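You operate a simulated robot arm through the tools that you are given. There is no shell and no other tool.

You run a simulated robot arm. Do the job below in one go: nothing can be reset, and whatever is moved stays where it is left.

JOB
Form the black blank into a box, seal it and open the jig.
Fine: clamp it before you fold; the clamp and both levers end up.

Only the result counts: the job must be done as asked and must still hold three seconds after the hand-in. Knocking over, shifting, dropping, spilling or breaking anything else fails it. Lids that push on must go on centred and level and be pressed home; caps that screw on are set level and turned clockwise until they are tight. Flat cloth is picked up by pressing the open fingertips on it (5 to 10 N) and closing them slowly along it; thin cloth reads only 2 to 8 mm in the jaws.

ROBOT AND FRAMES
A 6-joint arm with a four-finger gripper, fixed in place. Base frame: the origin is at the foot of the arm, x ahead of it, y to its left, z up. Units: m, rad, N and s.
With the tool pointing down near the work surface it reaches from about 0.64 to 0.74 m from the base axis. Its first joint turns from -2.897 to 2.897 rad. Payload 3.43 kg.
The TCP is the grasp point between the finger pads, 0.03 m short of the fingertips. In the tool frame z runs along the fingers and y along their closing line. The gripper opens to 0.12 m. The gripper's body begins 0.085 m behind the TCP.
Orientation is told as [roll, pitch, yaw] about the base's x, y, z axes, in that order, counted from this pose: with the fingers straight down and closing along the base's y, the tool's x points along the base's -x, its y along +y and its z along -z.

CONTROLS
- The arm moves only by the tool nudge_tool. Its argument "plan" is a list of rows, each an object of numbers (a shift or turn left out is 0, a gripper value left out holds the last): "x", "y", "z": the shift along the tool's x, y, z in m; "wx", "wy", "wz": the turn, a rotation vector about the tool's x, y, z in rad; "fingers": the finger opening in m, from 0 to 0.12. In form: [{"x": .., "y": .., "z": .., "wx": .., "wy": .., "wz": .., "fingers": ..}, ...]. A call has 1 to 20 rows; each row shifts and turns the commanded pose from where the row before left it, along the tool's axes as they then stand. A row lasts 0.2 s, in which the tool goes at most 0.05 m and 0.15 rad; a call with a longer step from one row to the next is refused whole, and so is a gripper value outside its range. A pose out of reach is approached as far as the arm can. The call stops where the force on the tool passes 90 N (or 10 N more than at its start, if that is more) or the arm is blocked; 0.2 s more then pass. The fingers move at their own pace and stop on an object; they squeeze with about 39 N. The grip force told is the motor's: it shows also when the fingers shut on nothing. Time passes only in rows, and 0.2 s behind the last, so rows that do not move let the fingers close. The reply holds the time, the measured pose of the TCP, the force on the tool along the base axes, the opening and the grip force, in the units named above and with some noise, with the torque about the TCP (base axes, N m) and any sound that the robot's microphone picked up.
- Cameras (640 x 400 px; columns grow to the right, rows downward): "scene" is fixed at [0.3986, -0.6496, 1.7212]; the picture's right is [0.99, -0.15, 0.00], its down [-0.09, -0.58, -0.81] and it looks along [0.12, 0.80, -0.59] (base axes); focal length 221 px, centre (320, 200). "wrist" rides on the gripper at [0.071, -0.017, -0.121] in the tool frame; the picture's right is [0.23, 0.97, 0.00], its down [-0.81, 0.19, -0.55] and it looks along [-0.54, 0.13, 0.83] (tool axes); focal length 275 px, centre (320, 200).
- get_image(camera): a new picture of that camera. The clock stands still meanwhile.
- move_column(by): slides the trunk up (or, below 0, down) by that many m; the arm rides with it, the base frame stays. It gives what a move gives, with no picture.
- point_at(camera, pixels): for up to 12 pixels [column, row] of the newest picture of that camera ("zoom" is the newest enlarged one), the place [x, y, z] in the base frame of the surface seen there, good to about 0.003 m. The clock stands still meanwhile.
- inspect(camera, box): a new picture of the part [left, top, right, bottom] of that camera's present view, enlarged. The clock stands still meanwhile.
- hand_in(): hands the job in; it is judged then, once.

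Unless the task says otherwise, let go and move clear before handing in.

The tools are called as a command line: name --argument value ..., lists and objects as JSON in quotes. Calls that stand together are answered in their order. nudge_tool: Moves the arm, as the interface text tells. Its arguments: {"type":"object","properties":{"plan":{"type":"array","items":{"type":"object","properties":{"x":{"type":"number"},"y":{"type":"number"},"z":{"type":"number"},"wx":{"type":"number"},"wy":{"type":"number"},"wz":{"type":"number"},"fingers":{"type":"number"}}}}},"required":["plan"]} The other tools are called the same way: move_column (by) slides the trunk up or down; get_image (camera) takes a picture; point_at (camera, pixels) gives the place of the surface under pixels of a picture; inspect (camera, box) takes an enlarged picture of a part of a camera's view; hand_in () hands the job in.

At the start:

```text
time_s: 0.0
tcp_pos: [0.3656, 0.0247, 1.5886]
tcp_rot: [0.0, 0.0, -0.003]
contact_force: [-0.2, 0.9, -0.3]
wrist_torque: [0.02, 0.0, 0.01]
finger_gap: 0.1201
grip_force: 0.0
trunk travel left (down, up): [-0.425, 0.115]
```

scene: 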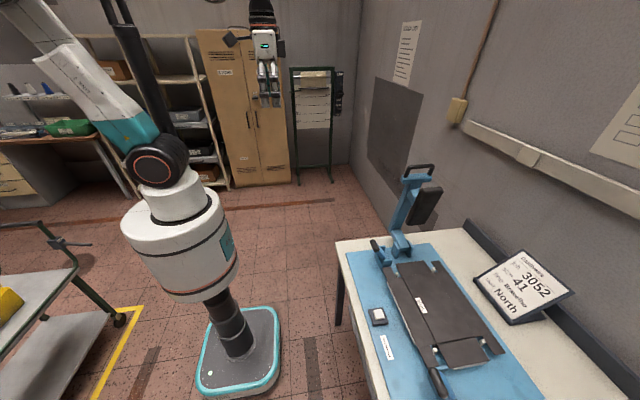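
wrist: 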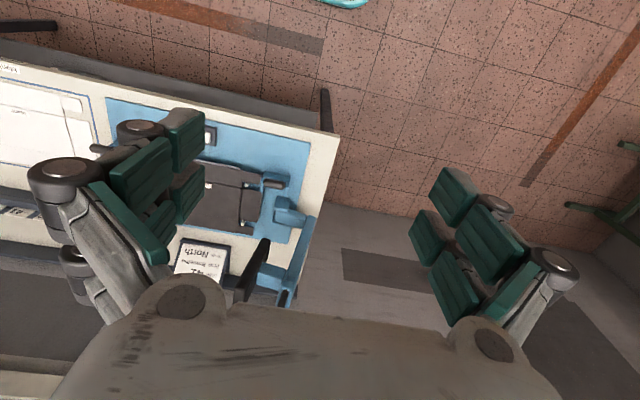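

The scene picture shows the jig on the table at about (330-545, 165-400), with a raised clamp arm near (420,200) and a black blank near (440,310). I'll enlarge that region to understand the jig.

inspect --camera "scene" --box '[330, 150, 590, 400]'

inspect --camera "wrist" --box '[0, 60, 340, 310]'

```text
1.60 times, centred on (460, 275) of scene
```

zoom: 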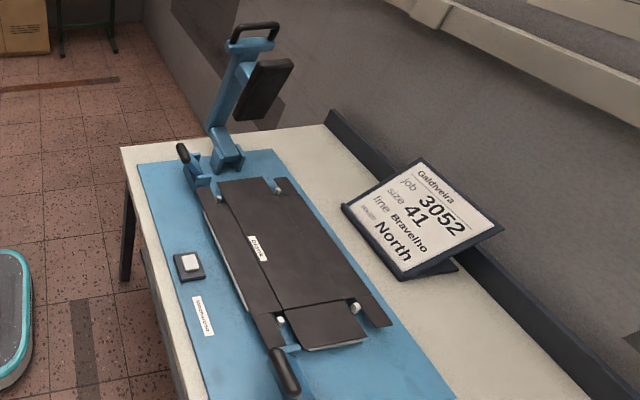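

```text
1.60 times, centred on (170, 185) of wrist
```

zoom: 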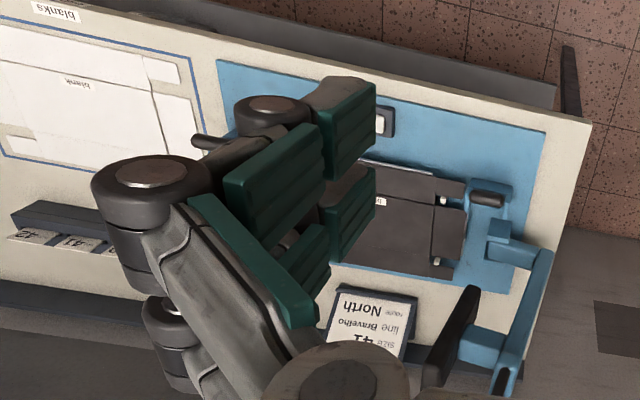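

The jig holds a dark blank with flaps, a raised clamp, two levers (zoom (190,165) and (285,370)) and a button (190,265). I'll look closer and measure positions.

inspect --camera "scene" --box '[360, 150, 460, 212]'

point_at --camera "zoom" --pixels '[[320, 200], [250, 100], [300, 100], [400, 100], [330, 260], [300, 320], [350, 330], [100, 300], [100, 220], [150, 260], [430, 170], [450, 100]]'

inspect --camera "scene" --box '[360, 230, 440, 280]'

inspect --camera "scene" --box '[400, 290, 560, 400]'

inspect --camera "scene" --box '[350, 290, 450, 400]'

```text
6.40 times, centred on (410, 181) of scene
```

zoom: 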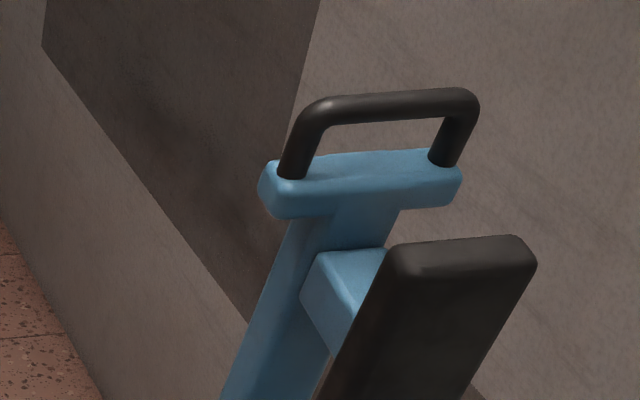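

```text
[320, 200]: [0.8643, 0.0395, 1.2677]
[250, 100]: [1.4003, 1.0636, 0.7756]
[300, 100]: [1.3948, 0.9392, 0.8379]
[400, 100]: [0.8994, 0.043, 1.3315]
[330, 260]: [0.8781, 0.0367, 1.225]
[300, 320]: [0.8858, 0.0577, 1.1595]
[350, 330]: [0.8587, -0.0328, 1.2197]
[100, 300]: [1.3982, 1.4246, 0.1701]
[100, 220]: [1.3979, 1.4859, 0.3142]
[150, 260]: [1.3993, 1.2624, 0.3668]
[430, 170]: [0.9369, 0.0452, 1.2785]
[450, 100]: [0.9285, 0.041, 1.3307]
```

```text
8.00 times, centred on (400, 255) of scene
```

zoom: 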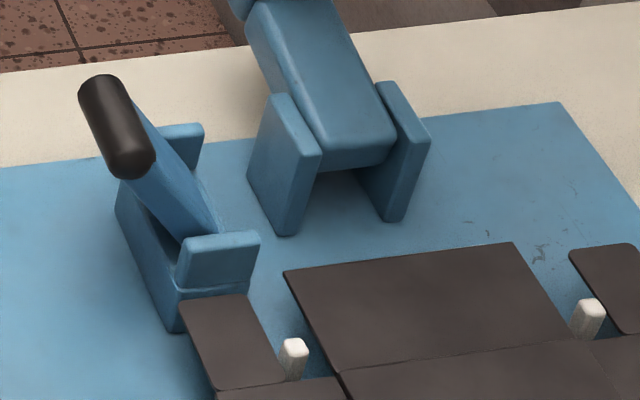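

```text
3.64 times, centred on (480, 345) of scene
```

zoom: 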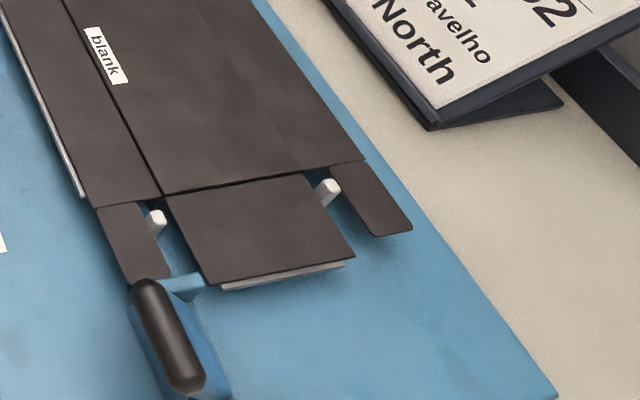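

```text
3.64 times, centred on (400, 345) of scene
```

zoom: 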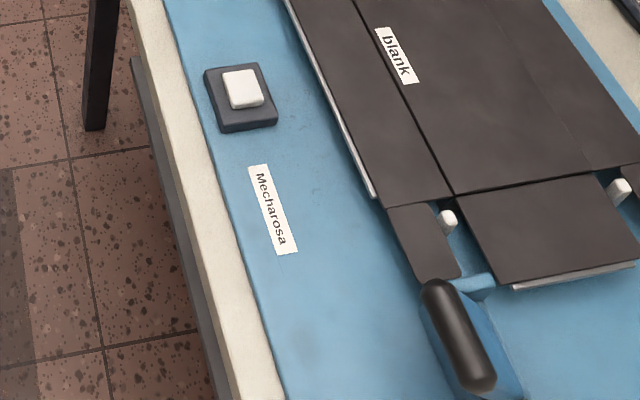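

The two levers, a white button and folding plates under the blank are visible. I'll measure key points on this last enlarged picture, then elsewhere.

point_at --camera "zoom" --pixels '[[240, 90], [215, 120], [270, 210], [395, 55], [340, 150], [380, 190], [455, 190], [445, 220], [415, 250], [440, 290], [480, 380], [560, 240]]'

point_at --camera "scene" --pixels '[[376, 246], [384, 263], [400, 240], [412, 200], [428, 205], [420, 168], [397, 267], [430, 265], [440, 262], [437, 300], [460, 310], [480, 310]]'

point_at --camera "scene" --pixels '[[391, 272], [396, 274], [433, 269], [443, 350], [490, 341], [491, 345], [470, 350], [455, 365], [499, 333], [510, 355], [345, 250], [380, 240]]'

point_at --camera "scene" --pixels '[[433, 372], [440, 392], [428, 385], [450, 385], [459, 368], [495, 350], [420, 345], [410, 330], [385, 275], [388, 262], [394, 256], [408, 255]]'

```text
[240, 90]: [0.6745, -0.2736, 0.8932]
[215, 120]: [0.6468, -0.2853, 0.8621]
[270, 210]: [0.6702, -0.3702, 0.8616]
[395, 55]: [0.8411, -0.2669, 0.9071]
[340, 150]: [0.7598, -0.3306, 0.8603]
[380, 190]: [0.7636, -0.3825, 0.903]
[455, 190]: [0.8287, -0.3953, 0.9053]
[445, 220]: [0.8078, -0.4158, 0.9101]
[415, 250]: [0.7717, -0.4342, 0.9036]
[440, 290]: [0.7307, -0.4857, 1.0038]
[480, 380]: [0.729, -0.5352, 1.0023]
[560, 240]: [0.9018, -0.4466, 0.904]
```

```text
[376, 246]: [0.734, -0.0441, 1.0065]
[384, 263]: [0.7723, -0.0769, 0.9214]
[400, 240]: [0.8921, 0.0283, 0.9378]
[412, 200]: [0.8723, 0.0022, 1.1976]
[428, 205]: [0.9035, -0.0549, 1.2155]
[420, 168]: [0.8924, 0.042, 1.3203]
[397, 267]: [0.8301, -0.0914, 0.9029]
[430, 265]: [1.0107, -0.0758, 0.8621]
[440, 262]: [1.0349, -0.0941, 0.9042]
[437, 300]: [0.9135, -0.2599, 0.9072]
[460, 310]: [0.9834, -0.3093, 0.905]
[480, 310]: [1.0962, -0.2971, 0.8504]
```

```text
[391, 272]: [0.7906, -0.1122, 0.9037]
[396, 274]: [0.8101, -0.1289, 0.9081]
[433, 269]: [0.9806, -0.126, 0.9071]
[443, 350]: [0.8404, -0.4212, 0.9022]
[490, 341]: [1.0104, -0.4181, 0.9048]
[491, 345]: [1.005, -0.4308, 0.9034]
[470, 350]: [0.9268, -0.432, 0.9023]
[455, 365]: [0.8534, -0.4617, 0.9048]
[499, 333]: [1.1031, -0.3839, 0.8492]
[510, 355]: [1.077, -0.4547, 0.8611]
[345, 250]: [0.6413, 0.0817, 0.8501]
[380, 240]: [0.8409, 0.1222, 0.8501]
```

```text
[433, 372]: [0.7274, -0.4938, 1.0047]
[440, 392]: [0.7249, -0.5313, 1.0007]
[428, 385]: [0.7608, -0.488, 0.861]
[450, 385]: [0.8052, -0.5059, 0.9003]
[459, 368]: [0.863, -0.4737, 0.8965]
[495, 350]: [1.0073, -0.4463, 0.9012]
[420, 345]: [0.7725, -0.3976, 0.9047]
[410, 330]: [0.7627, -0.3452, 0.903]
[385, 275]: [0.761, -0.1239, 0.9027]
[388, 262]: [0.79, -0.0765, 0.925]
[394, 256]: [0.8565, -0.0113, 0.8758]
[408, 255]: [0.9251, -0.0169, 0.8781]
```

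The base plate top is at z≈0.861, the blank at z≈0.905, and the clamp handle is up at about (0.89, 0.04, 1.33). I'll measure the robot's own geometry to judge reach before moving.

point_at --camera "scene" --pixels '[[158, 160], [183, 240], [170, 198], [240, 370], [230, 310], [265, 50], [262, 10], [100, 80], [130, 90], [120, 30], [60, 30], [150, 120]]'

inspect --camera "scene" --box '[0, 0, 320, 200]'

inspect --camera "wrist" --box '[180, 100, 340, 320]'

```text
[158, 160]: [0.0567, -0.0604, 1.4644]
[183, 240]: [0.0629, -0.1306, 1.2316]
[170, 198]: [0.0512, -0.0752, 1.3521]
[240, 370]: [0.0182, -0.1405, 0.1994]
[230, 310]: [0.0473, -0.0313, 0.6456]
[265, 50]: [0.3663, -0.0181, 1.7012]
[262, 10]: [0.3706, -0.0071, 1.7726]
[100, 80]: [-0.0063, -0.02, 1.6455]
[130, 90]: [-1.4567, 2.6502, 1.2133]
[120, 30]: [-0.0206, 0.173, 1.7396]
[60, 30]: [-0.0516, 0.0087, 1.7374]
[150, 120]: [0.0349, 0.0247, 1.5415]
```

```text
2.00 times, centred on (160, 100) of scene
```

zoom: 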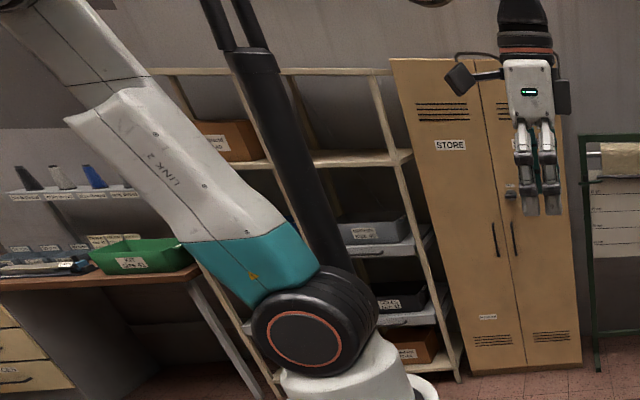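

```text
1.82 times, centred on (260, 210) of wrist
```

zoom: 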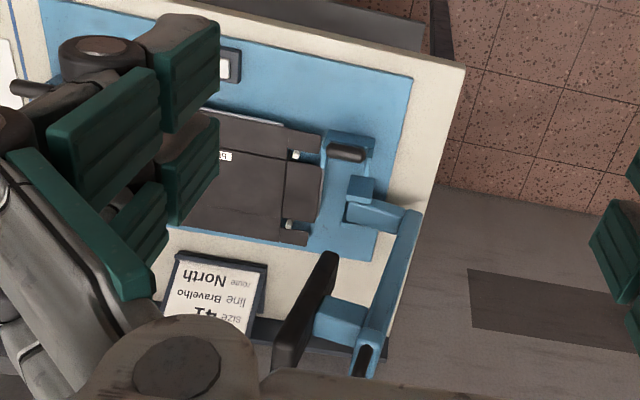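

The shoulder sits at about z≈1.46 above the base axis, so reach will depend on the trunk height. First I'll move the tool over toward the front of the jig (well above everything) to see it closely with the wrist camera.

nudge_tool --plan '[{"y": -0.045, "x": -0.01, "z": 0.015}, {"y": -0.045, "x": -0.01, "z": 0.015}, {"y": -0.045, "x": -0.01, "z": 0.015}, {"y": -0.045, "x": -0.01, "z": 0.015}, {"y": -0.045, "x": -0.01, "z": 0.015}, {"y": -0.045, "x": -0.01, "z": 0.015}, {"x": -0.02}]'

get_image --camera "wrist"

get_image --camera "scene"

```text
time_s: 1.1
tcp_pos: [0.4353, -0.0925, 1.5257]
tcp_rot: [0.001, 0.0, 0.183]
contact_force: [0.2, 0.1, 0.1]
wrist_torque: [0.03, 0.05, 0.01]
finger_gap: 0.1201
grip_force: 0.0
trunk travel left (down, up): [-0.425, 0.115]
stopped in row 5: the arm was blocked; the commanded pose is now the measured one
```

```text
taken
```

wrist: 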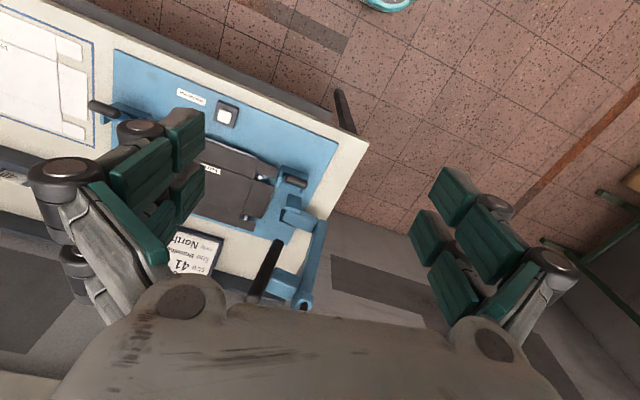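

```text
taken
```

scene: 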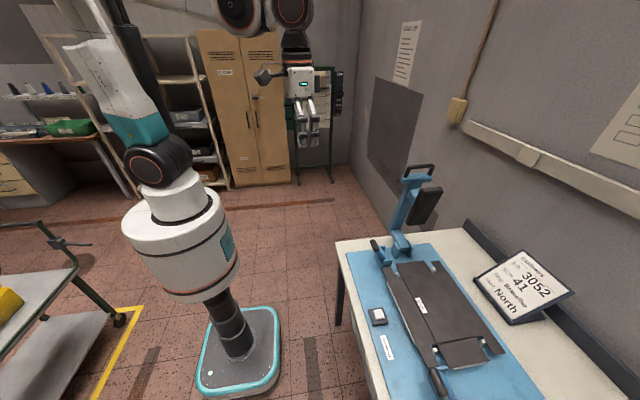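

The arm stopped in row 5 "blocked" with the yaw at 0.183, while nothing was touched (force ≈0), so a joint probably lagged. I'll try smaller steps, going radially outward.

nudge_tool --plan '[{"x": -0.015}, {"x": -0.015}, {"x": -0.015}, {"x": -0.015}, {"x": -0.015}, {"x": -0.015}]'

```text
time_s: 2.5
tcp_pos: [0.5201, -0.0841, 1.5281]
tcp_rot: [-0.001, 0.001, 0.164]
contact_force: [-0.3, 0.0, 0.8]
wrist_torque: [0.0, 0.03, -0.03]
finger_gap: 0.12
grip_force: 0.0
trunk travel left (down, up): [-0.425, 0.115]
```

Radial motion works. Now I'll go sideways toward -y in small steps.

nudge_tool --plan '[{"y": -0.02}, {"y": -0.02}, {"y": -0.02}, {"y": -0.02}, {"y": -0.02}]'

```text
time_s: 3.7
tcp_pos: [0.5367, -0.1838, 1.5258]
tcp_rot: [0.001, 0.0, 0.164]
contact_force: [0.0, -0.2, -0.2]
wrist_torque: [0.02, 0.02, -0.01]
finger_gap: 0.1198
grip_force: 0.1
trunk travel left (down, up): [-0.425, 0.115]
```

Smaller steps work fine. I'll continue to y≈-0.28, square up the yaw, and take a wrist picture.

nudge_tool --plan '[{"y": -0.025, "wz": 0.04}, {"y": -0.025, "wz": 0.04}, {"y": -0.025, "wz": 0.04}, {"y": -0.02, "wz": 0.04}, {"fingers": 0.02}, {}, {}]'

get_image --camera "wrist"

```text
time_s: 5.3
tcp_pos: [0.5469, -0.2784, 1.5279]
tcp_rot: [0.002, 0.0, 0.004]
contact_force: [0.4, 0.3, -0.5]
wrist_torque: [0.0, 0.02, 0.0]
finger_gap: 0.0201
grip_force: 0.1
trunk travel left (down, up): [-0.425, 0.115]
```

```text
taken
```

wrist: 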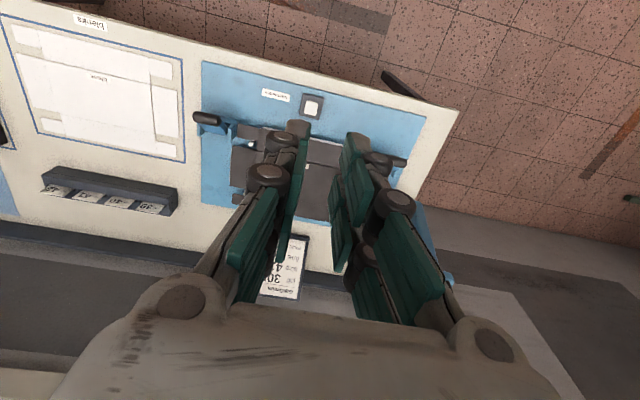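

The wrist view shows a second spot with a white blank at (95,85) and a card rack at (110,195) further along the table. I'll enlarge these areas to be sure which blank is the black one.

inspect --camera "wrist" --box '[0, 0, 260, 240]'

inspect --camera "wrist" --box '[180, 60, 460, 300]'

```text
1.67 times, centred on (130, 120) of wrist
```

zoom: 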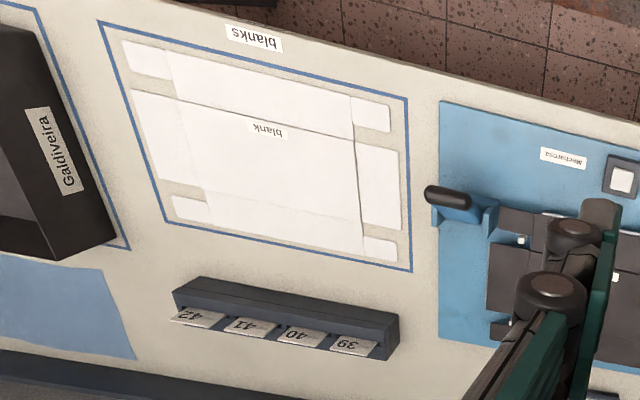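

```text
1.67 times, centred on (320, 180) of wrist
```

zoom: 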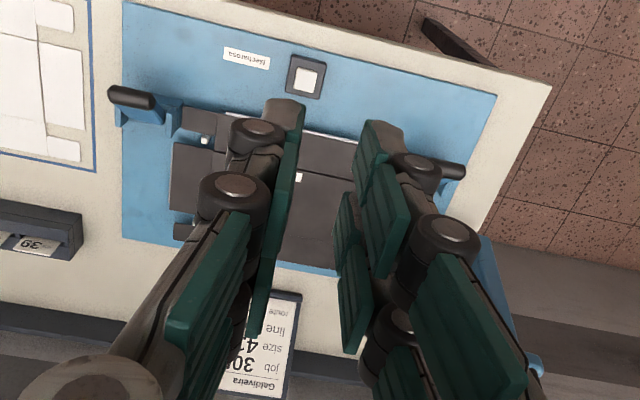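

The white blank and the rest are separate; the black blank is the one already seated in the jig. I'll lower the trunk 0.25 m (nothing under the tool at x≈0.55) and open the fingers for a closer view.

move_column --by -0.25

nudge_tool --plan '[{"fingers": 0.12}, {}, {}]'

get_image --camera "wrist"

get_image --camera "scene"

```text
time_s: 7.9
tcp_pos: [0.5451, -0.2776, 1.277]
tcp_rot: [0.001, 0.0, 0.004]
contact_force: [-0.5, -0.5, 0.4]
wrist_torque: [-0.01, 0.01, -0.01]
finger_gap: 0.02
grip_force: 0.1
trunk travel left (down, up): [-0.175, 0.365]
```

```text
time_s: 8.7
tcp_pos: [0.5466, -0.2783, 1.2769]
tcp_rot: [0.001, 0.0, 0.007]
contact_force: [-1.1, -0.9, -1.0]
wrist_torque: [0.0, 0.01, 0.01]
finger_gap: 0.1201
grip_force: 0.1
trunk travel left (down, up): [-0.175, 0.365]
```

```text
taken
```

wrist: 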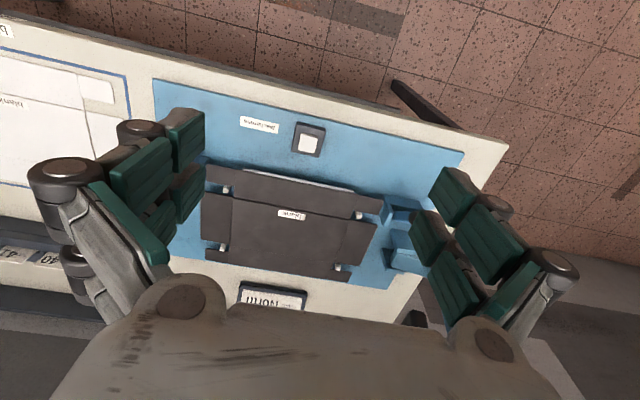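

```text
taken
```

scene: 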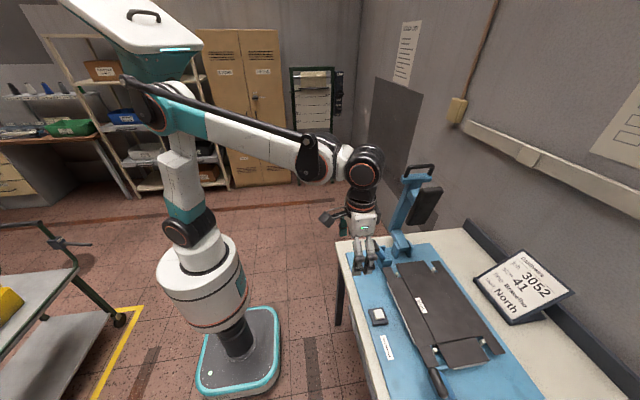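

inspect --camera "wrist" --box '[140, 90, 460, 300]'

point_at --camera "scene" --pixels '[[183, 230], [180, 130], [150, 90], [310, 158], [365, 165], [362, 210], [368, 255], [170, 50]]'

```text
1.90 times, centred on (300, 195) of wrist
```

zoom: 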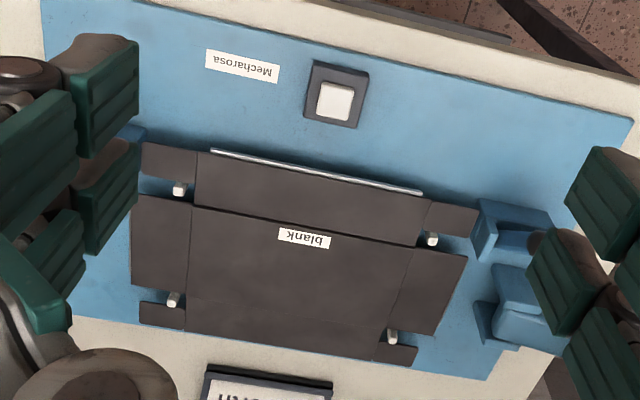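

```text
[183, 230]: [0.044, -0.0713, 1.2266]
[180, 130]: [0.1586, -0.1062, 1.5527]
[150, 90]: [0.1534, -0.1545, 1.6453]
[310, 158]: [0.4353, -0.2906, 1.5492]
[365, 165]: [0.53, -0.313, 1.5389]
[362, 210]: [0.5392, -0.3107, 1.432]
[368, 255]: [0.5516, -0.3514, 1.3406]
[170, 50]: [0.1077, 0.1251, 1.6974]
```

The enlarged view (zoom, up = toward the robot) shows the blank with front strip, base panel, end panels and corner tabs. I'll move above the far lever to look for markings on it.

nudge_tool --plan '[{"y": 0.02, "z": 0.008, "x": -0.002}, {"y": 0.02, "z": 0.008, "x": -0.002}, {"y": 0.02, "z": 0.008, "x": -0.002}, {"y": 0.02, "z": 0.008, "x": -0.002}, {"y": 0.02, "z": 0.008, "x": -0.002}, {"y": 0.02, "z": 0.008, "x": -0.002}, {"y": 0.02, "z": 0.008, "x": -0.002}, {"y": 0.02, "z": 0.008, "x": -0.002}, {"y": 0.02, "z": 0.008, "x": -0.002}]'

get_image --camera "wrist"

```text
time_s: 10.7
tcp_pos: [0.5647, -0.0977, 1.2077]
tcp_rot: [0.0, 0.001, 0.004]
contact_force: [-0.3, 0.1, 0.3]
wrist_torque: [0.0, -0.03, 0.02]
finger_gap: 0.1198
grip_force: 0.1
trunk travel left (down, up): [-0.175, 0.365]
```

```text
taken
```

wrist: 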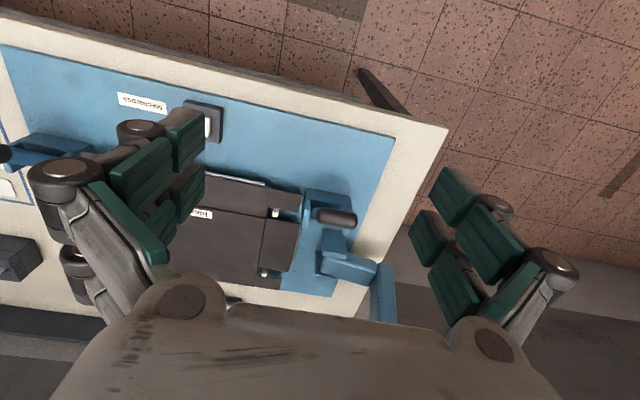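

inspect --camera "wrist" --box '[200, 150, 440, 310]'

point_at --camera "wrist" --pixels '[[320, 213], [352, 220], [310, 213], [310, 200], [325, 195], [322, 235], [240, 183], [265, 187], [276, 212], [264, 271], [300, 200], [355, 270]]'

```text
2.50 times, centred on (320, 230) of wrist
```

zoom: 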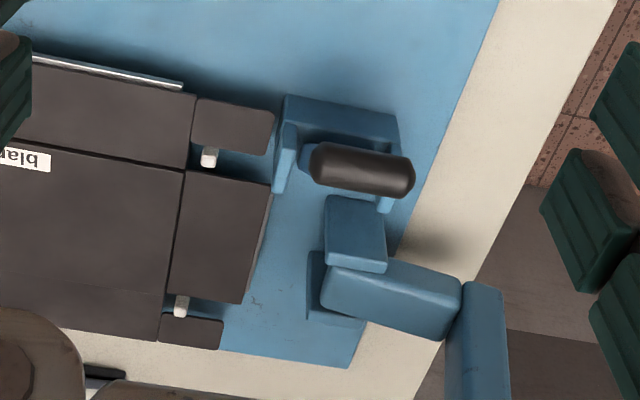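

```text
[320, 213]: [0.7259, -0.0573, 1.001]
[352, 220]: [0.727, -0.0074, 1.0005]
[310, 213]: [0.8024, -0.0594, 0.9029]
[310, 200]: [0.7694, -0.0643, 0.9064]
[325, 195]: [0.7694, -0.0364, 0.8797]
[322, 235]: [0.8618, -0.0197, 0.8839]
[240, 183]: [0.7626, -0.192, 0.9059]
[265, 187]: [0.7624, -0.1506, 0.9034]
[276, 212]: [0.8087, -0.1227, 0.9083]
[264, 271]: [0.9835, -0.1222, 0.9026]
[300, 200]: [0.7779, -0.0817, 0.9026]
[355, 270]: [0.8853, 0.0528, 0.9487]
```

The far lever's knob lies along y at about (0.727, -0.03, 1.0), with its bracket behind it at x≈0.77-0.82. Now I'll look at the near lever the same way.

nudge_tool --plan '[{"y": -0.022}, {"y": -0.022}, {"y": -0.022}, {"y": -0.022}, {"y": -0.022}, {"y": -0.022}, {"y": -0.022}, {"y": -0.022}, {"y": -0.022}, {"y": -0.022}, {"y": -0.022}, {"y": -0.022}, {"y": -0.022}, {"y": -0.022}, {"y": -0.022}, {"y": -0.022}]'

get_image --camera "wrist"

inspect --camera "wrist" --box '[180, 120, 440, 310]'

```text
time_s: 14.1
tcp_pos: [0.565, -0.45, 1.2048]
tcp_rot: [0.001, 0.0, 0.005]
contact_force: [-0.5, -0.5, 0.5]
wrist_torque: [0.02, 0.0, 0.01]
finger_gap: 0.1202
grip_force: 0.0
trunk travel left (down, up): [-0.175, 0.365]
```

```text
taken
```

wrist: 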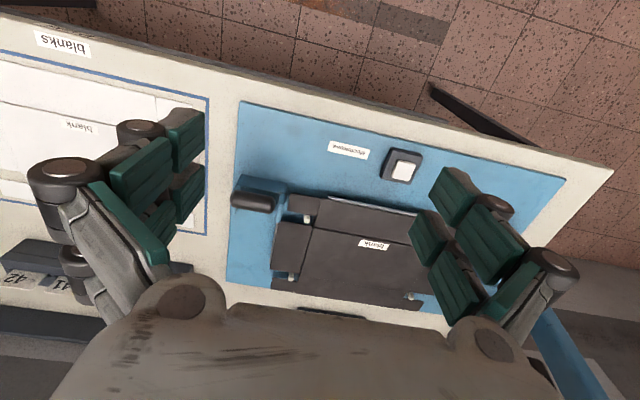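

```text
2.11 times, centred on (310, 215) of wrist
```

zoom: 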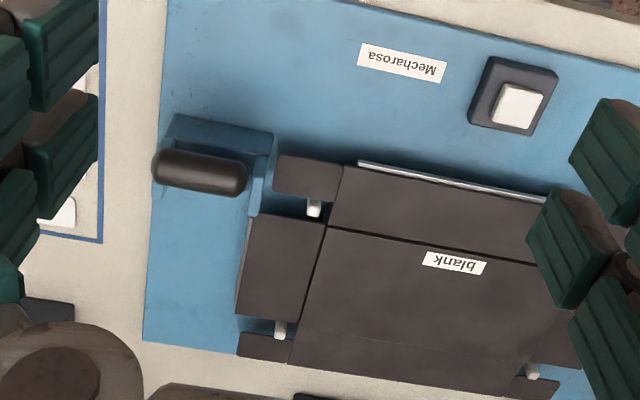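

No markings distinguish the levers, so I'll find out what each moves after clamping. Now I'll measure the raised clamp precisely in the scene view.

inspect --camera "scene" --box '[370, 155, 460, 265]'

```text
3.64 times, centred on (415, 210) of scene
```

zoom: 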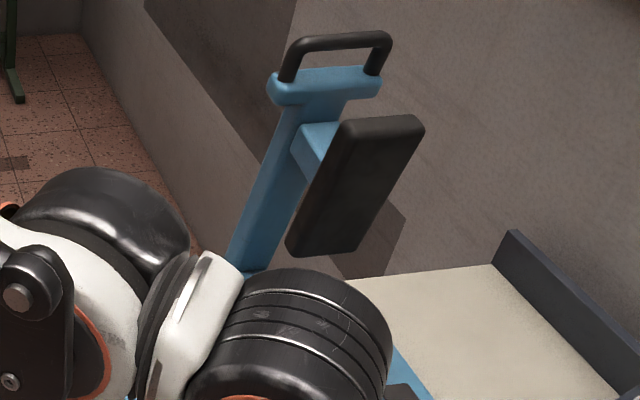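

point_at --camera "zoom" --pixels '[[302, 44], [385, 38], [345, 41], [284, 75], [374, 70], [325, 82], [275, 170], [320, 145], [350, 130], [415, 125], [300, 250], [355, 245]]'

point_at --camera "zoom" --pixels '[[265, 160], [240, 260], [250, 240], [285, 105], [360, 95], [370, 190], [345, 150], [340, 175]]'

```text
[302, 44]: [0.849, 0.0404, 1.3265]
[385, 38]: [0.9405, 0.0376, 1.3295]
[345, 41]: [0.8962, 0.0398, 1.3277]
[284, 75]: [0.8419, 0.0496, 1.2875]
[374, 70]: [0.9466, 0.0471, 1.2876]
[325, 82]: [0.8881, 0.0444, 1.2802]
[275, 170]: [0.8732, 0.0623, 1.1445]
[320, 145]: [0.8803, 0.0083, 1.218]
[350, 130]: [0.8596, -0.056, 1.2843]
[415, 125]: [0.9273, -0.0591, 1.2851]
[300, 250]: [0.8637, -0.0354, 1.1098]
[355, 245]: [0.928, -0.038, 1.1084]
```

```text
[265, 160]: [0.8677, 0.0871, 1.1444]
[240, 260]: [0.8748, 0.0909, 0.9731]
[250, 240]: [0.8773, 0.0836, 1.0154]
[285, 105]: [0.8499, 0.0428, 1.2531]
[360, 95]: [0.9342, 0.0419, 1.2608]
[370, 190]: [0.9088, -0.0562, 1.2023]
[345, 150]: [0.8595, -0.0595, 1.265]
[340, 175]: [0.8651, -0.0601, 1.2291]
```

The raised handle bar runs along x (0.845–0.945) at about y≈0.047, z≈1.327, and the L-shaped arm hinges near y≈0.01, z≈0.91, swinging toward -y. I'll go up and across to y≈0.05 in front of the clamp (x≈0.565, clear of it).

nudge_tool --plan '[{"y": 0.025, "z": -0.013, "fingers": 0.06}, {"y": 0.025, "z": -0.013}, {"y": 0.025, "z": -0.013}, {"y": 0.025, "z": -0.013}, {"y": 0.025, "z": -0.013}, {"y": 0.025, "z": -0.013}, {"y": 0.025, "z": -0.013}, {"y": 0.025, "z": -0.013}, {"y": 0.025, "z": -0.013}, {"y": 0.025, "z": -0.013}, {"y": 0.025, "z": -0.013}, {"y": 0.025, "z": -0.013}, {"y": 0.025, "z": -0.013}, {"y": 0.025, "z": -0.013}, {"y": 0.025, "z": -0.013}, {"y": 0.025, "z": -0.013}, {"y": 0.025, "z": -0.013}, {"y": 0.025, "z": -0.013}, {"y": 0.025, "z": -0.013}, {"y": 0.023, "z": -0.013}]'

```text
time_s: 18.3
tcp_pos: [0.5617, 0.0491, 1.4664]
tcp_rot: [0.0, 0.001, 0.004]
contact_force: [-0.2, 0.3, 0.1]
wrist_torque: [-0.02, 0.0, -0.02]
finger_gap: 0.0597
grip_force: 0.0
trunk travel left (down, up): [-0.175, 0.365]
```

Position is (0.562, 0.049, 1.466), clear of the clamp. Now I'll pitch the tool outward by about 0.65 rad and then look.

nudge_tool --plan '[{"wy": -0.09}, {"wy": -0.09}, {"wy": -0.09}, {"wy": -0.09}, {"wy": -0.09}, {"wy": -0.09}, {"wy": -0.09}, {}]'

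get_image --camera "scene"

get_image --camera "wrist"

```text
time_s: 20.1
tcp_pos: [0.5627, 0.0478, 1.4656]
tcp_rot: [0.001, -0.631, 0.004]
contact_force: [-0.3, 0.4, 0.8]
wrist_torque: [0.0, 0.02, 0.03]
finger_gap: 0.0601
grip_force: 0.0
trunk travel left (down, up): [-0.175, 0.365]
```

```text
taken
```

scene: 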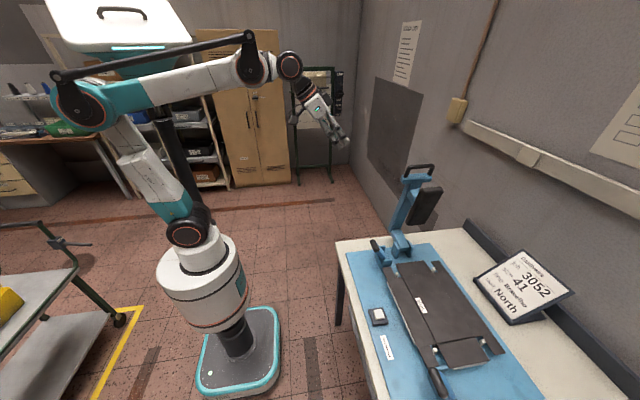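

```text
taken
```

wrist: 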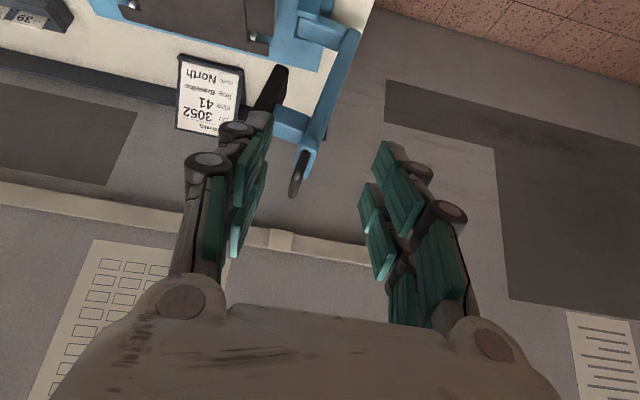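

The wrist view shows the handle bar near (298,175) between the fingers' lines. I'll measure it from here for accuracy.

inspect --camera "wrist" --box '[240, 10, 380, 210]'

point_at --camera "wrist" --pixels '[[298, 160], [294, 185], [300, 172], [297, 190], [304, 155], [308, 150], [278, 75], [325, 110], [290, 110], [310, 135], [345, 40], [320, 30]]'

```text
2.00 times, centred on (310, 110) of wrist
```

zoom: 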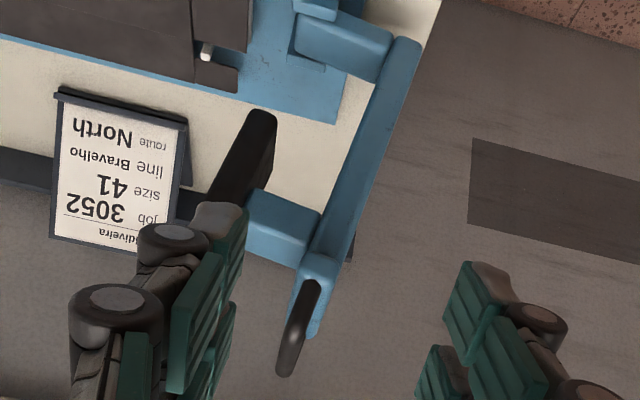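

```text
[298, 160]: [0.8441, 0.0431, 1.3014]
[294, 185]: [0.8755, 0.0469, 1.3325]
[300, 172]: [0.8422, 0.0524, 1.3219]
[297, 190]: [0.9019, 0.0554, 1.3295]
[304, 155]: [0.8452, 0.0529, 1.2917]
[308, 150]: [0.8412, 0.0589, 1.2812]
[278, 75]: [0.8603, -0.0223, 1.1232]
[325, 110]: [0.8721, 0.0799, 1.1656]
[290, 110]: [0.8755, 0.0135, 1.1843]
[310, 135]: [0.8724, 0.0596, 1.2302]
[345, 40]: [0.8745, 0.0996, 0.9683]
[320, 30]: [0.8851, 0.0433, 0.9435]
```

The bar centre is around y≈0.049, z≈1.325. I'll advance +x by 0.33 at this height, keeping the fingertips (z≈1.44) above the bar.

nudge_tool --plan '[{"x": -0.01777, "z": 0.01299}, {"x": -0.01777, "z": 0.01299}, {"x": -0.01777, "z": 0.01299}, {"x": -0.01777, "z": 0.01299}, {"x": -0.01777, "z": 0.01299}, {"x": -0.01777, "z": 0.01299}, {"x": -0.01777, "z": 0.01299}, {"x": -0.01777, "z": 0.01299}, {"x": -0.01777, "z": 0.01299}, {"x": -0.01777, "z": 0.01299}, {"x": -0.01777, "z": 0.01299}, {"x": -0.01777, "z": 0.01299}, {"x": -0.01777, "z": 0.01299}, {"x": -0.01777, "z": 0.01299}, {"x": -0.01777, "z": 0.01299}]'

get_image --camera "wrist"

get_image --camera "scene"

```text
time_s: 23.3
tcp_pos: [0.8938, 0.0492, 1.4643]
tcp_rot: [0.002, -0.629, 0.004]
contact_force: [0.4, -0.2, 0.7]
wrist_torque: [0.01, 0.01, 0.03]
finger_gap: 0.0598
grip_force: 0.1
trunk travel left (down, up): [-0.175, 0.365]
```

```text
taken
```

wrist: 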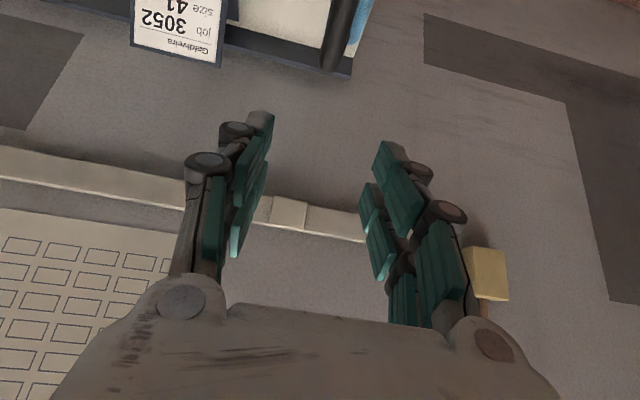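

```text
taken
```

scene: 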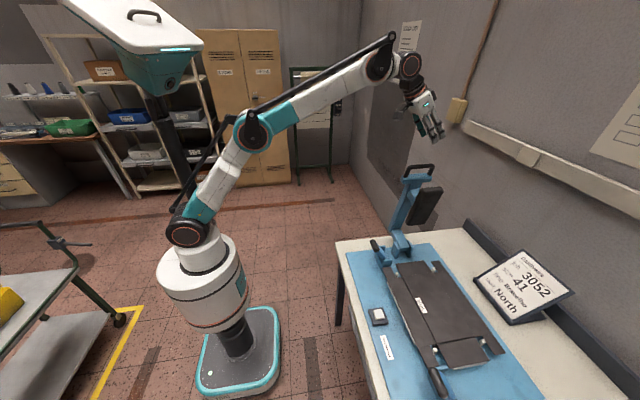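

The gripper hovers directly over the handle. I'll descend 0.132 m onto the bar with the fingers straddling it in y.

nudge_tool --plan '[{"x": 0.0078, "z": 0.01065}, {"x": 0.0078, "z": 0.01065}, {"x": 0.0078, "z": 0.01065}, {"x": 0.0078, "z": 0.01065}, {"x": 0.0078, "z": 0.01065}, {"x": 0.0078, "z": 0.01065}, {"x": 0.0078, "z": 0.01065}, {"x": 0.0078, "z": 0.01065}, {"x": 0.0078, "z": 0.01065}, {"x": 0.0078, "z": 0.01065}]'

inspect --camera "scene" --box '[370, 100, 470, 200]'

get_image --camera "wrist"

```text
time_s: 25.5
tcp_pos: [0.8953, 0.0484, 1.3324]
tcp_rot: [0.003, -0.63, 0.003]
contact_force: [-0.4, 0.5, 0.2]
wrist_torque: [0.03, -0.06, 0.0]
finger_gap: 0.0598
grip_force: 0.0
trunk travel left (down, up): [-0.175, 0.365]
```

```text
4.00 times, centred on (420, 150) of scene
```

zoom: 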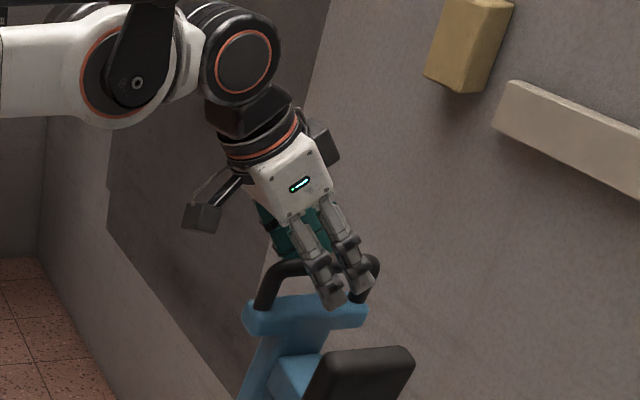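

```text
taken
```

wrist: 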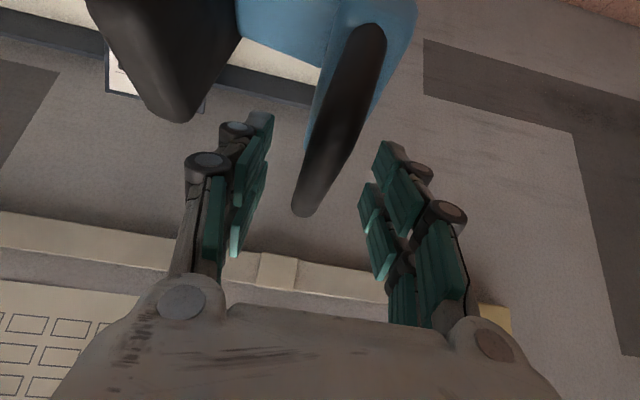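

The bar lies between the fingers ((300–380, 30–215) in the wrist view). I'll close on it.

nudge_tool --plan '[{"fingers": 0.03}, {"fingers": 0.015}, {"fingers": 0.005}, {"fingers": 0.0}, {}, {}]'

get_image --camera "wrist"

```text
time_s: 26.9
tcp_pos: [0.8959, 0.0474, 1.332]
tcp_rot: [0.002, -0.63, 0.0]
contact_force: [-1.9, -13.2, -8.3]
wrist_torque: [-0.13, 0.24, -0.45]
finger_gap: 0.0174
grip_force: 45.1
trunk travel left (down, up): [-0.175, 0.365]
```

```text
taken
```

wrist: 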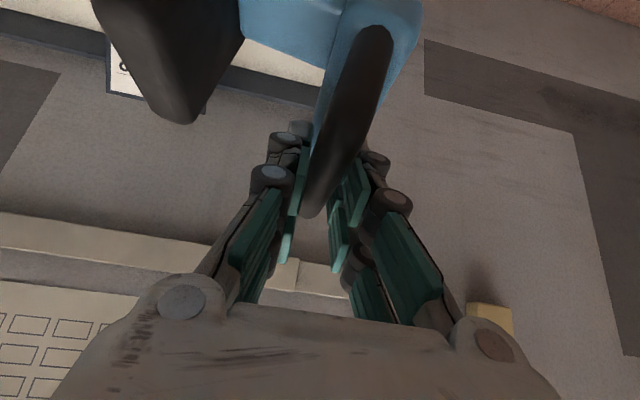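

Gripped: the bar reads 0.0174 m. Before swinging, I'll refine the hinge location by measuring the cheeks of the hinge bracket.

inspect --camera "scene" --box '[380, 215, 428, 265]'

```text
8.00 times, centred on (404, 240) of scene
```

zoom: 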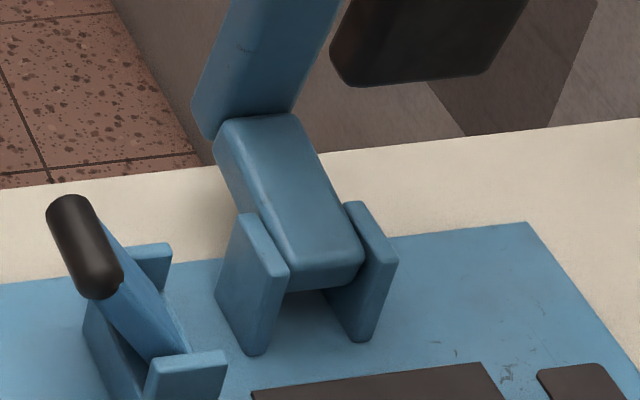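

point_at --camera "zoom" --pixels '[[245, 215], [280, 275], [255, 350], [240, 280], [355, 205], [392, 262], [362, 335], [260, 120], [230, 145], [340, 260], [325, 285], [300, 200]]'

point_at --camera "zoom" --pixels '[[220, 290], [218, 60], [205, 110], [285, 105], [270, 20], [70, 200], [105, 285], [180, 370], [160, 250], [150, 380], [200, 390], [100, 350]]'

```text
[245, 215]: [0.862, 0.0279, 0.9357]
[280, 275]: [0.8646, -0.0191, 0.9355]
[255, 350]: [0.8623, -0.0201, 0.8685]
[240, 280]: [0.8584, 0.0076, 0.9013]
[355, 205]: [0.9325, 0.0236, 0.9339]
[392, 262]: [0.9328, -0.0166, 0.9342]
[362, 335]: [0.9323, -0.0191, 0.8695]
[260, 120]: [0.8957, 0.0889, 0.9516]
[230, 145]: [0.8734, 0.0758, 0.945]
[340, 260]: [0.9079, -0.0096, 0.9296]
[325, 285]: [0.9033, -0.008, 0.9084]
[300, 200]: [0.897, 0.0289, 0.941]
```

```text
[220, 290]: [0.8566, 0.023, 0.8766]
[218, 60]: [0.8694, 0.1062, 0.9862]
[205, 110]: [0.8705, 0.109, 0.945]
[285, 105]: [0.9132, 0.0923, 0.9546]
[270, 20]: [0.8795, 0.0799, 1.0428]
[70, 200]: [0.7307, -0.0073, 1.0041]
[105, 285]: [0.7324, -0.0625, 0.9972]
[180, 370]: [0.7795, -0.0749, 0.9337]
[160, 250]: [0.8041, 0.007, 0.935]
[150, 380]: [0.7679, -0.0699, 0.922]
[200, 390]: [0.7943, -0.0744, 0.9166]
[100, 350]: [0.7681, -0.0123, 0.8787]
```

The hinge cheeks span y -0.02…0.028 and z up to 0.935, so the pivot is about (y≈0.004, z≈0.917), giving a swing radius ≈0.41 m. I'll begin the swing with the first 0.2 rad and watch the forces.

nudge_tool --plan '[{"y": -0.0103, "x": -0.0006, "z": -0.0008}, {"y": -0.0103, "x": -0.0004, "z": -0.0006}, {"y": -0.0103, "x": -0.0002, "z": -0.0003}, {"y": -0.0103, "x": -0.0002, "z": -0.0003}, {"y": -0.0103, "x": 0.0001, "z": 0.0001}, {"y": -0.0103, "x": 0.0001, "z": 0.0002}, {"y": -0.0103, "x": 0.0004, "z": 0.0005}, {"y": -0.0102, "x": 0.0004, "z": 0.0006}]'

inspect --camera "scene" --box '[360, 100, 480, 270]'

```text
time_s: 28.7
tcp_pos: [0.8952, -0.0328, 1.3321]
tcp_rot: [0.001, -0.631, 0.004]
contact_force: [0.7, -0.1, -0.7]
wrist_torque: [0.19, 0.03, -0.02]
finger_gap: 0.0176
grip_force: 45.1
trunk travel left (down, up): [-0.175, 0.365]
```

```text
2.35 times, centred on (420, 185) of scene
```

zoom: 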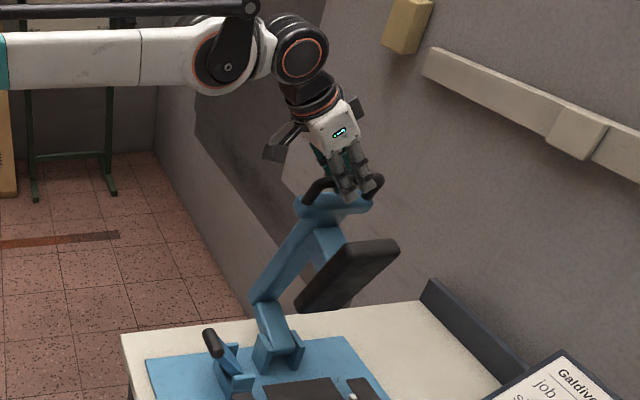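

The clamp follows smoothly with almost no force. I'll continue the arc another ~0.48 rad.

nudge_tool --plan '[{"y": -0.01635, "x": 0.00109, "z": 0.00149}, {"y": -0.01626, "x": 0.00147, "z": 0.00201}, {"y": -0.01616, "x": 0.00185, "z": 0.00254}, {"y": -0.01601, "x": 0.00223, "z": 0.00305}, {"y": -0.01585, "x": 0.00261, "z": 0.00357}, {"y": -0.01566, "x": 0.00299, "z": 0.00409}, {"y": -0.01545, "x": 0.00335, "z": 0.00458}, {"y": -0.0152, "x": 0.00371, "z": 0.00507}, {"y": -0.01494, "x": 0.00407, "z": 0.00557}, {"y": -0.01466, "x": 0.00441, "z": 0.00604}, {"y": -0.01434, "x": 0.00476, "z": 0.00651}, {"y": -0.014, "x": 0.00509, "z": 0.00697}]'

inspect --camera "scene" --box '[360, 130, 500, 290]'

```text
time_s: 31.3
tcp_pos: [0.8945, -0.2189, 1.2697]
tcp_rot: [0.0, -0.631, 0.003]
contact_force: [0.4, -2.5, -0.2]
wrist_torque: [0.08, 0.42, 0.19]
finger_gap: 0.0175
grip_force: 44.9
trunk travel left (down, up): [-0.175, 0.365]
```

```text
2.50 times, centred on (430, 210) of scene
```

zoom: 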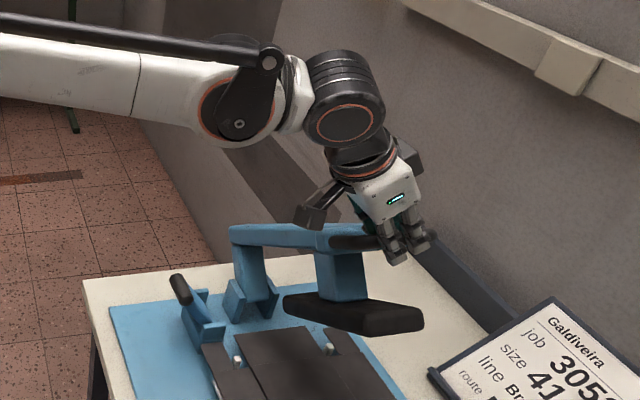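

Still smooth (forces ≤2.5 N). I'll continue the arc to about α≈0.89 rad, then re-check.

nudge_tool --plan '[{"y": -0.01367, "x": 0.00542, "z": 0.00743}, {"y": -0.01329, "x": 0.00573, "z": 0.00785}, {"y": -0.01288, "x": 0.00605, "z": 0.00829}, {"y": -0.01244, "x": 0.00633, "z": 0.00867}, {"y": -0.01202, "x": 0.00663, "z": 0.00908}, {"y": -0.01156, "x": 0.00691, "z": 0.00947}, {"y": -0.01108, "x": 0.00717, "z": 0.00983}, {"y": -0.01058, "x": 0.00743, "z": 0.01018}]'

get_image --camera "scene"

```text
time_s: 33.1
tcp_pos: [0.8952, -0.3157, 1.1793]
tcp_rot: [0.001, -0.629, 0.006]
contact_force: [0.9, -1.3, -2.6]
wrist_torque: [0.1, 0.67, 0.3]
finger_gap: 0.0175
grip_force: 44.6
trunk travel left (down, up): [-0.175, 0.365]
```

```text
taken
```

scene: 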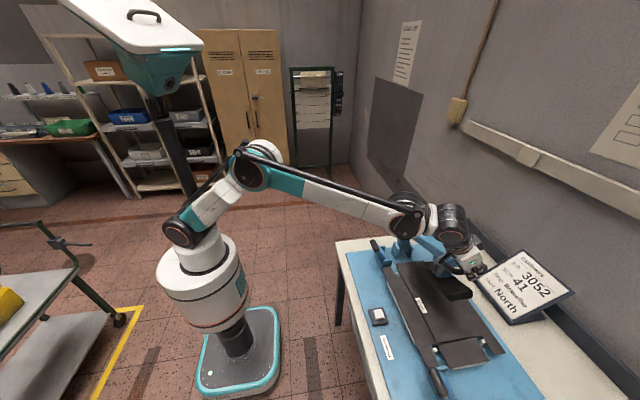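

All fine; the pad is approaching the blank. Next five rows of the arc.

nudge_tool --plan '[{"y": -0.01008, "x": 0.00768, "z": 0.01051}, {"y": -0.00954, "x": 0.00791, "z": 0.01083}, {"y": -0.009, "x": 0.00813, "z": 0.01113}, {"y": -0.00844, "x": 0.00833, "z": 0.01141}, {"y": -0.00788, "x": 0.00853, "z": 0.01168}]'

inspect --camera "scene" --box '[370, 210, 520, 390]'

```text
time_s: 34.3
tcp_pos: [0.8952, -0.3591, 1.111]
tcp_rot: [0.002, -0.628, 0.002]
contact_force: [3.9, -3.3, -3.5]
wrist_torque: [0.21, 0.18, 0.43]
finger_gap: 0.0176
grip_force: 44.8
trunk travel left (down, up): [-0.175, 0.365]
```

```text
2.22 times, centred on (445, 300) of scene
```

zoom: 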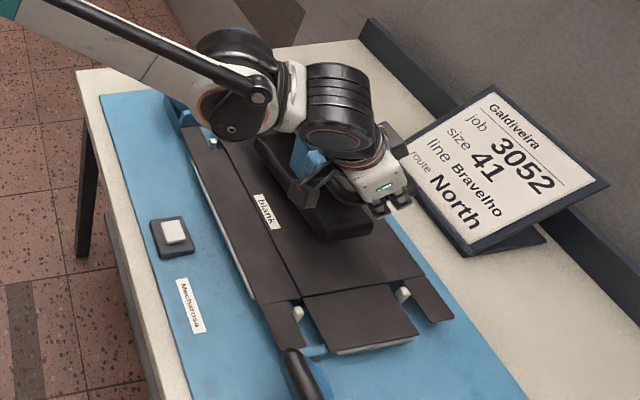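

The pad is just above the blank. I'll check clearance between the fingers and the sign stand before the last part of the arc.

point_at --camera "zoom" --pixels '[[412, 152], [440, 205], [470, 245], [450, 120], [490, 92], [385, 205], [405, 200], [395, 135], [300, 185], [340, 230], [370, 215], [262, 145]]'

```text
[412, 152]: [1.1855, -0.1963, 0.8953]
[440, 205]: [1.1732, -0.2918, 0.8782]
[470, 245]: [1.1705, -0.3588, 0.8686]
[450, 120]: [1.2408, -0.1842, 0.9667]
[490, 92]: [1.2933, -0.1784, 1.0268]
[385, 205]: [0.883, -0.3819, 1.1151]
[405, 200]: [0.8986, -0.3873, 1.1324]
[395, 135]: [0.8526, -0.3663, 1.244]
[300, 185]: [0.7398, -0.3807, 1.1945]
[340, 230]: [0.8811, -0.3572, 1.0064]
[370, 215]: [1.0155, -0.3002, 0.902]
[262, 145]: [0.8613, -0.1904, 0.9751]
```

The sign stand is at x>1.17, well clear. Continuing to α≈1.25 rad.

nudge_tool --plan '[{"y": -0.00728, "x": 0.00871, "z": 0.01193}, {"y": -0.0067, "x": 0.00887, "z": 0.01214}, {"y": -0.00312, "x": 0.00449, "z": 0.00615}, {"y": -0.00296, "x": 0.00453, "z": 0.00621}, {"y": -0.00282, "x": 0.00456, "z": 0.00625}, {"y": -0.00265, "x": 0.0046, "z": 0.00629}]'

inspect --camera "scene" --box '[370, 210, 520, 390]'

```text
time_s: 35.7
tcp_pos: [0.895, -0.3854, 1.0516]
tcp_rot: [0.001, -0.629, 0.002]
contact_force: [-3.5, -2.3, -4.5]
wrist_torque: [0.28, -0.06, 0.39]
finger_gap: 0.0176
grip_force: 45.0
trunk travel left (down, up): [-0.175, 0.365]
```

```text
2.22 times, centred on (445, 300) of scene
```

zoom: 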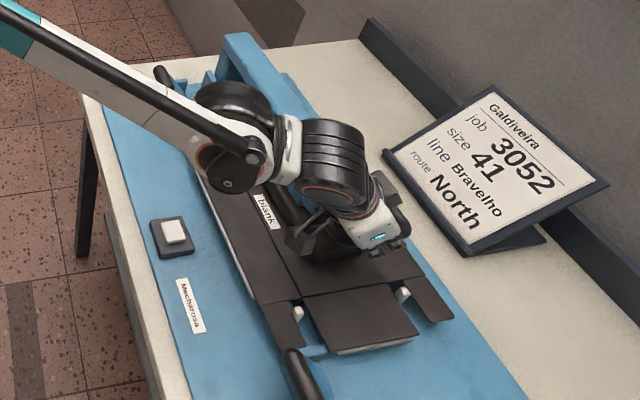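

No contact yet. I'll go on in finer steps until the pad presses the blank.

nudge_tool --plan '[{"y": -0.0025, "x": 0.00463, "z": 0.00633}, {"y": -0.00235, "x": 0.00465, "z": 0.00637}, {"y": -0.0011, "x": 0.00235, "z": 0.00321}, {"y": -0.0011, "x": 0.00235, "z": 0.00321}, {"y": -0.001, "x": 0.00236, "z": 0.00323}, {"y": -0.001, "x": 0.00236, "z": 0.00323}, {}]'

```text
time_s: 37.3
tcp_pos: [0.893, -0.3888, 1.0298]
tcp_rot: [-0.002, -0.641, 0.006]
contact_force: [9.2, 20.4, 80.9]
wrist_torque: [0.22, -2.09, 1.27]
finger_gap: 0.017
grip_force: 45.4
trunk travel left (down, up): [-0.175, 0.365]
```

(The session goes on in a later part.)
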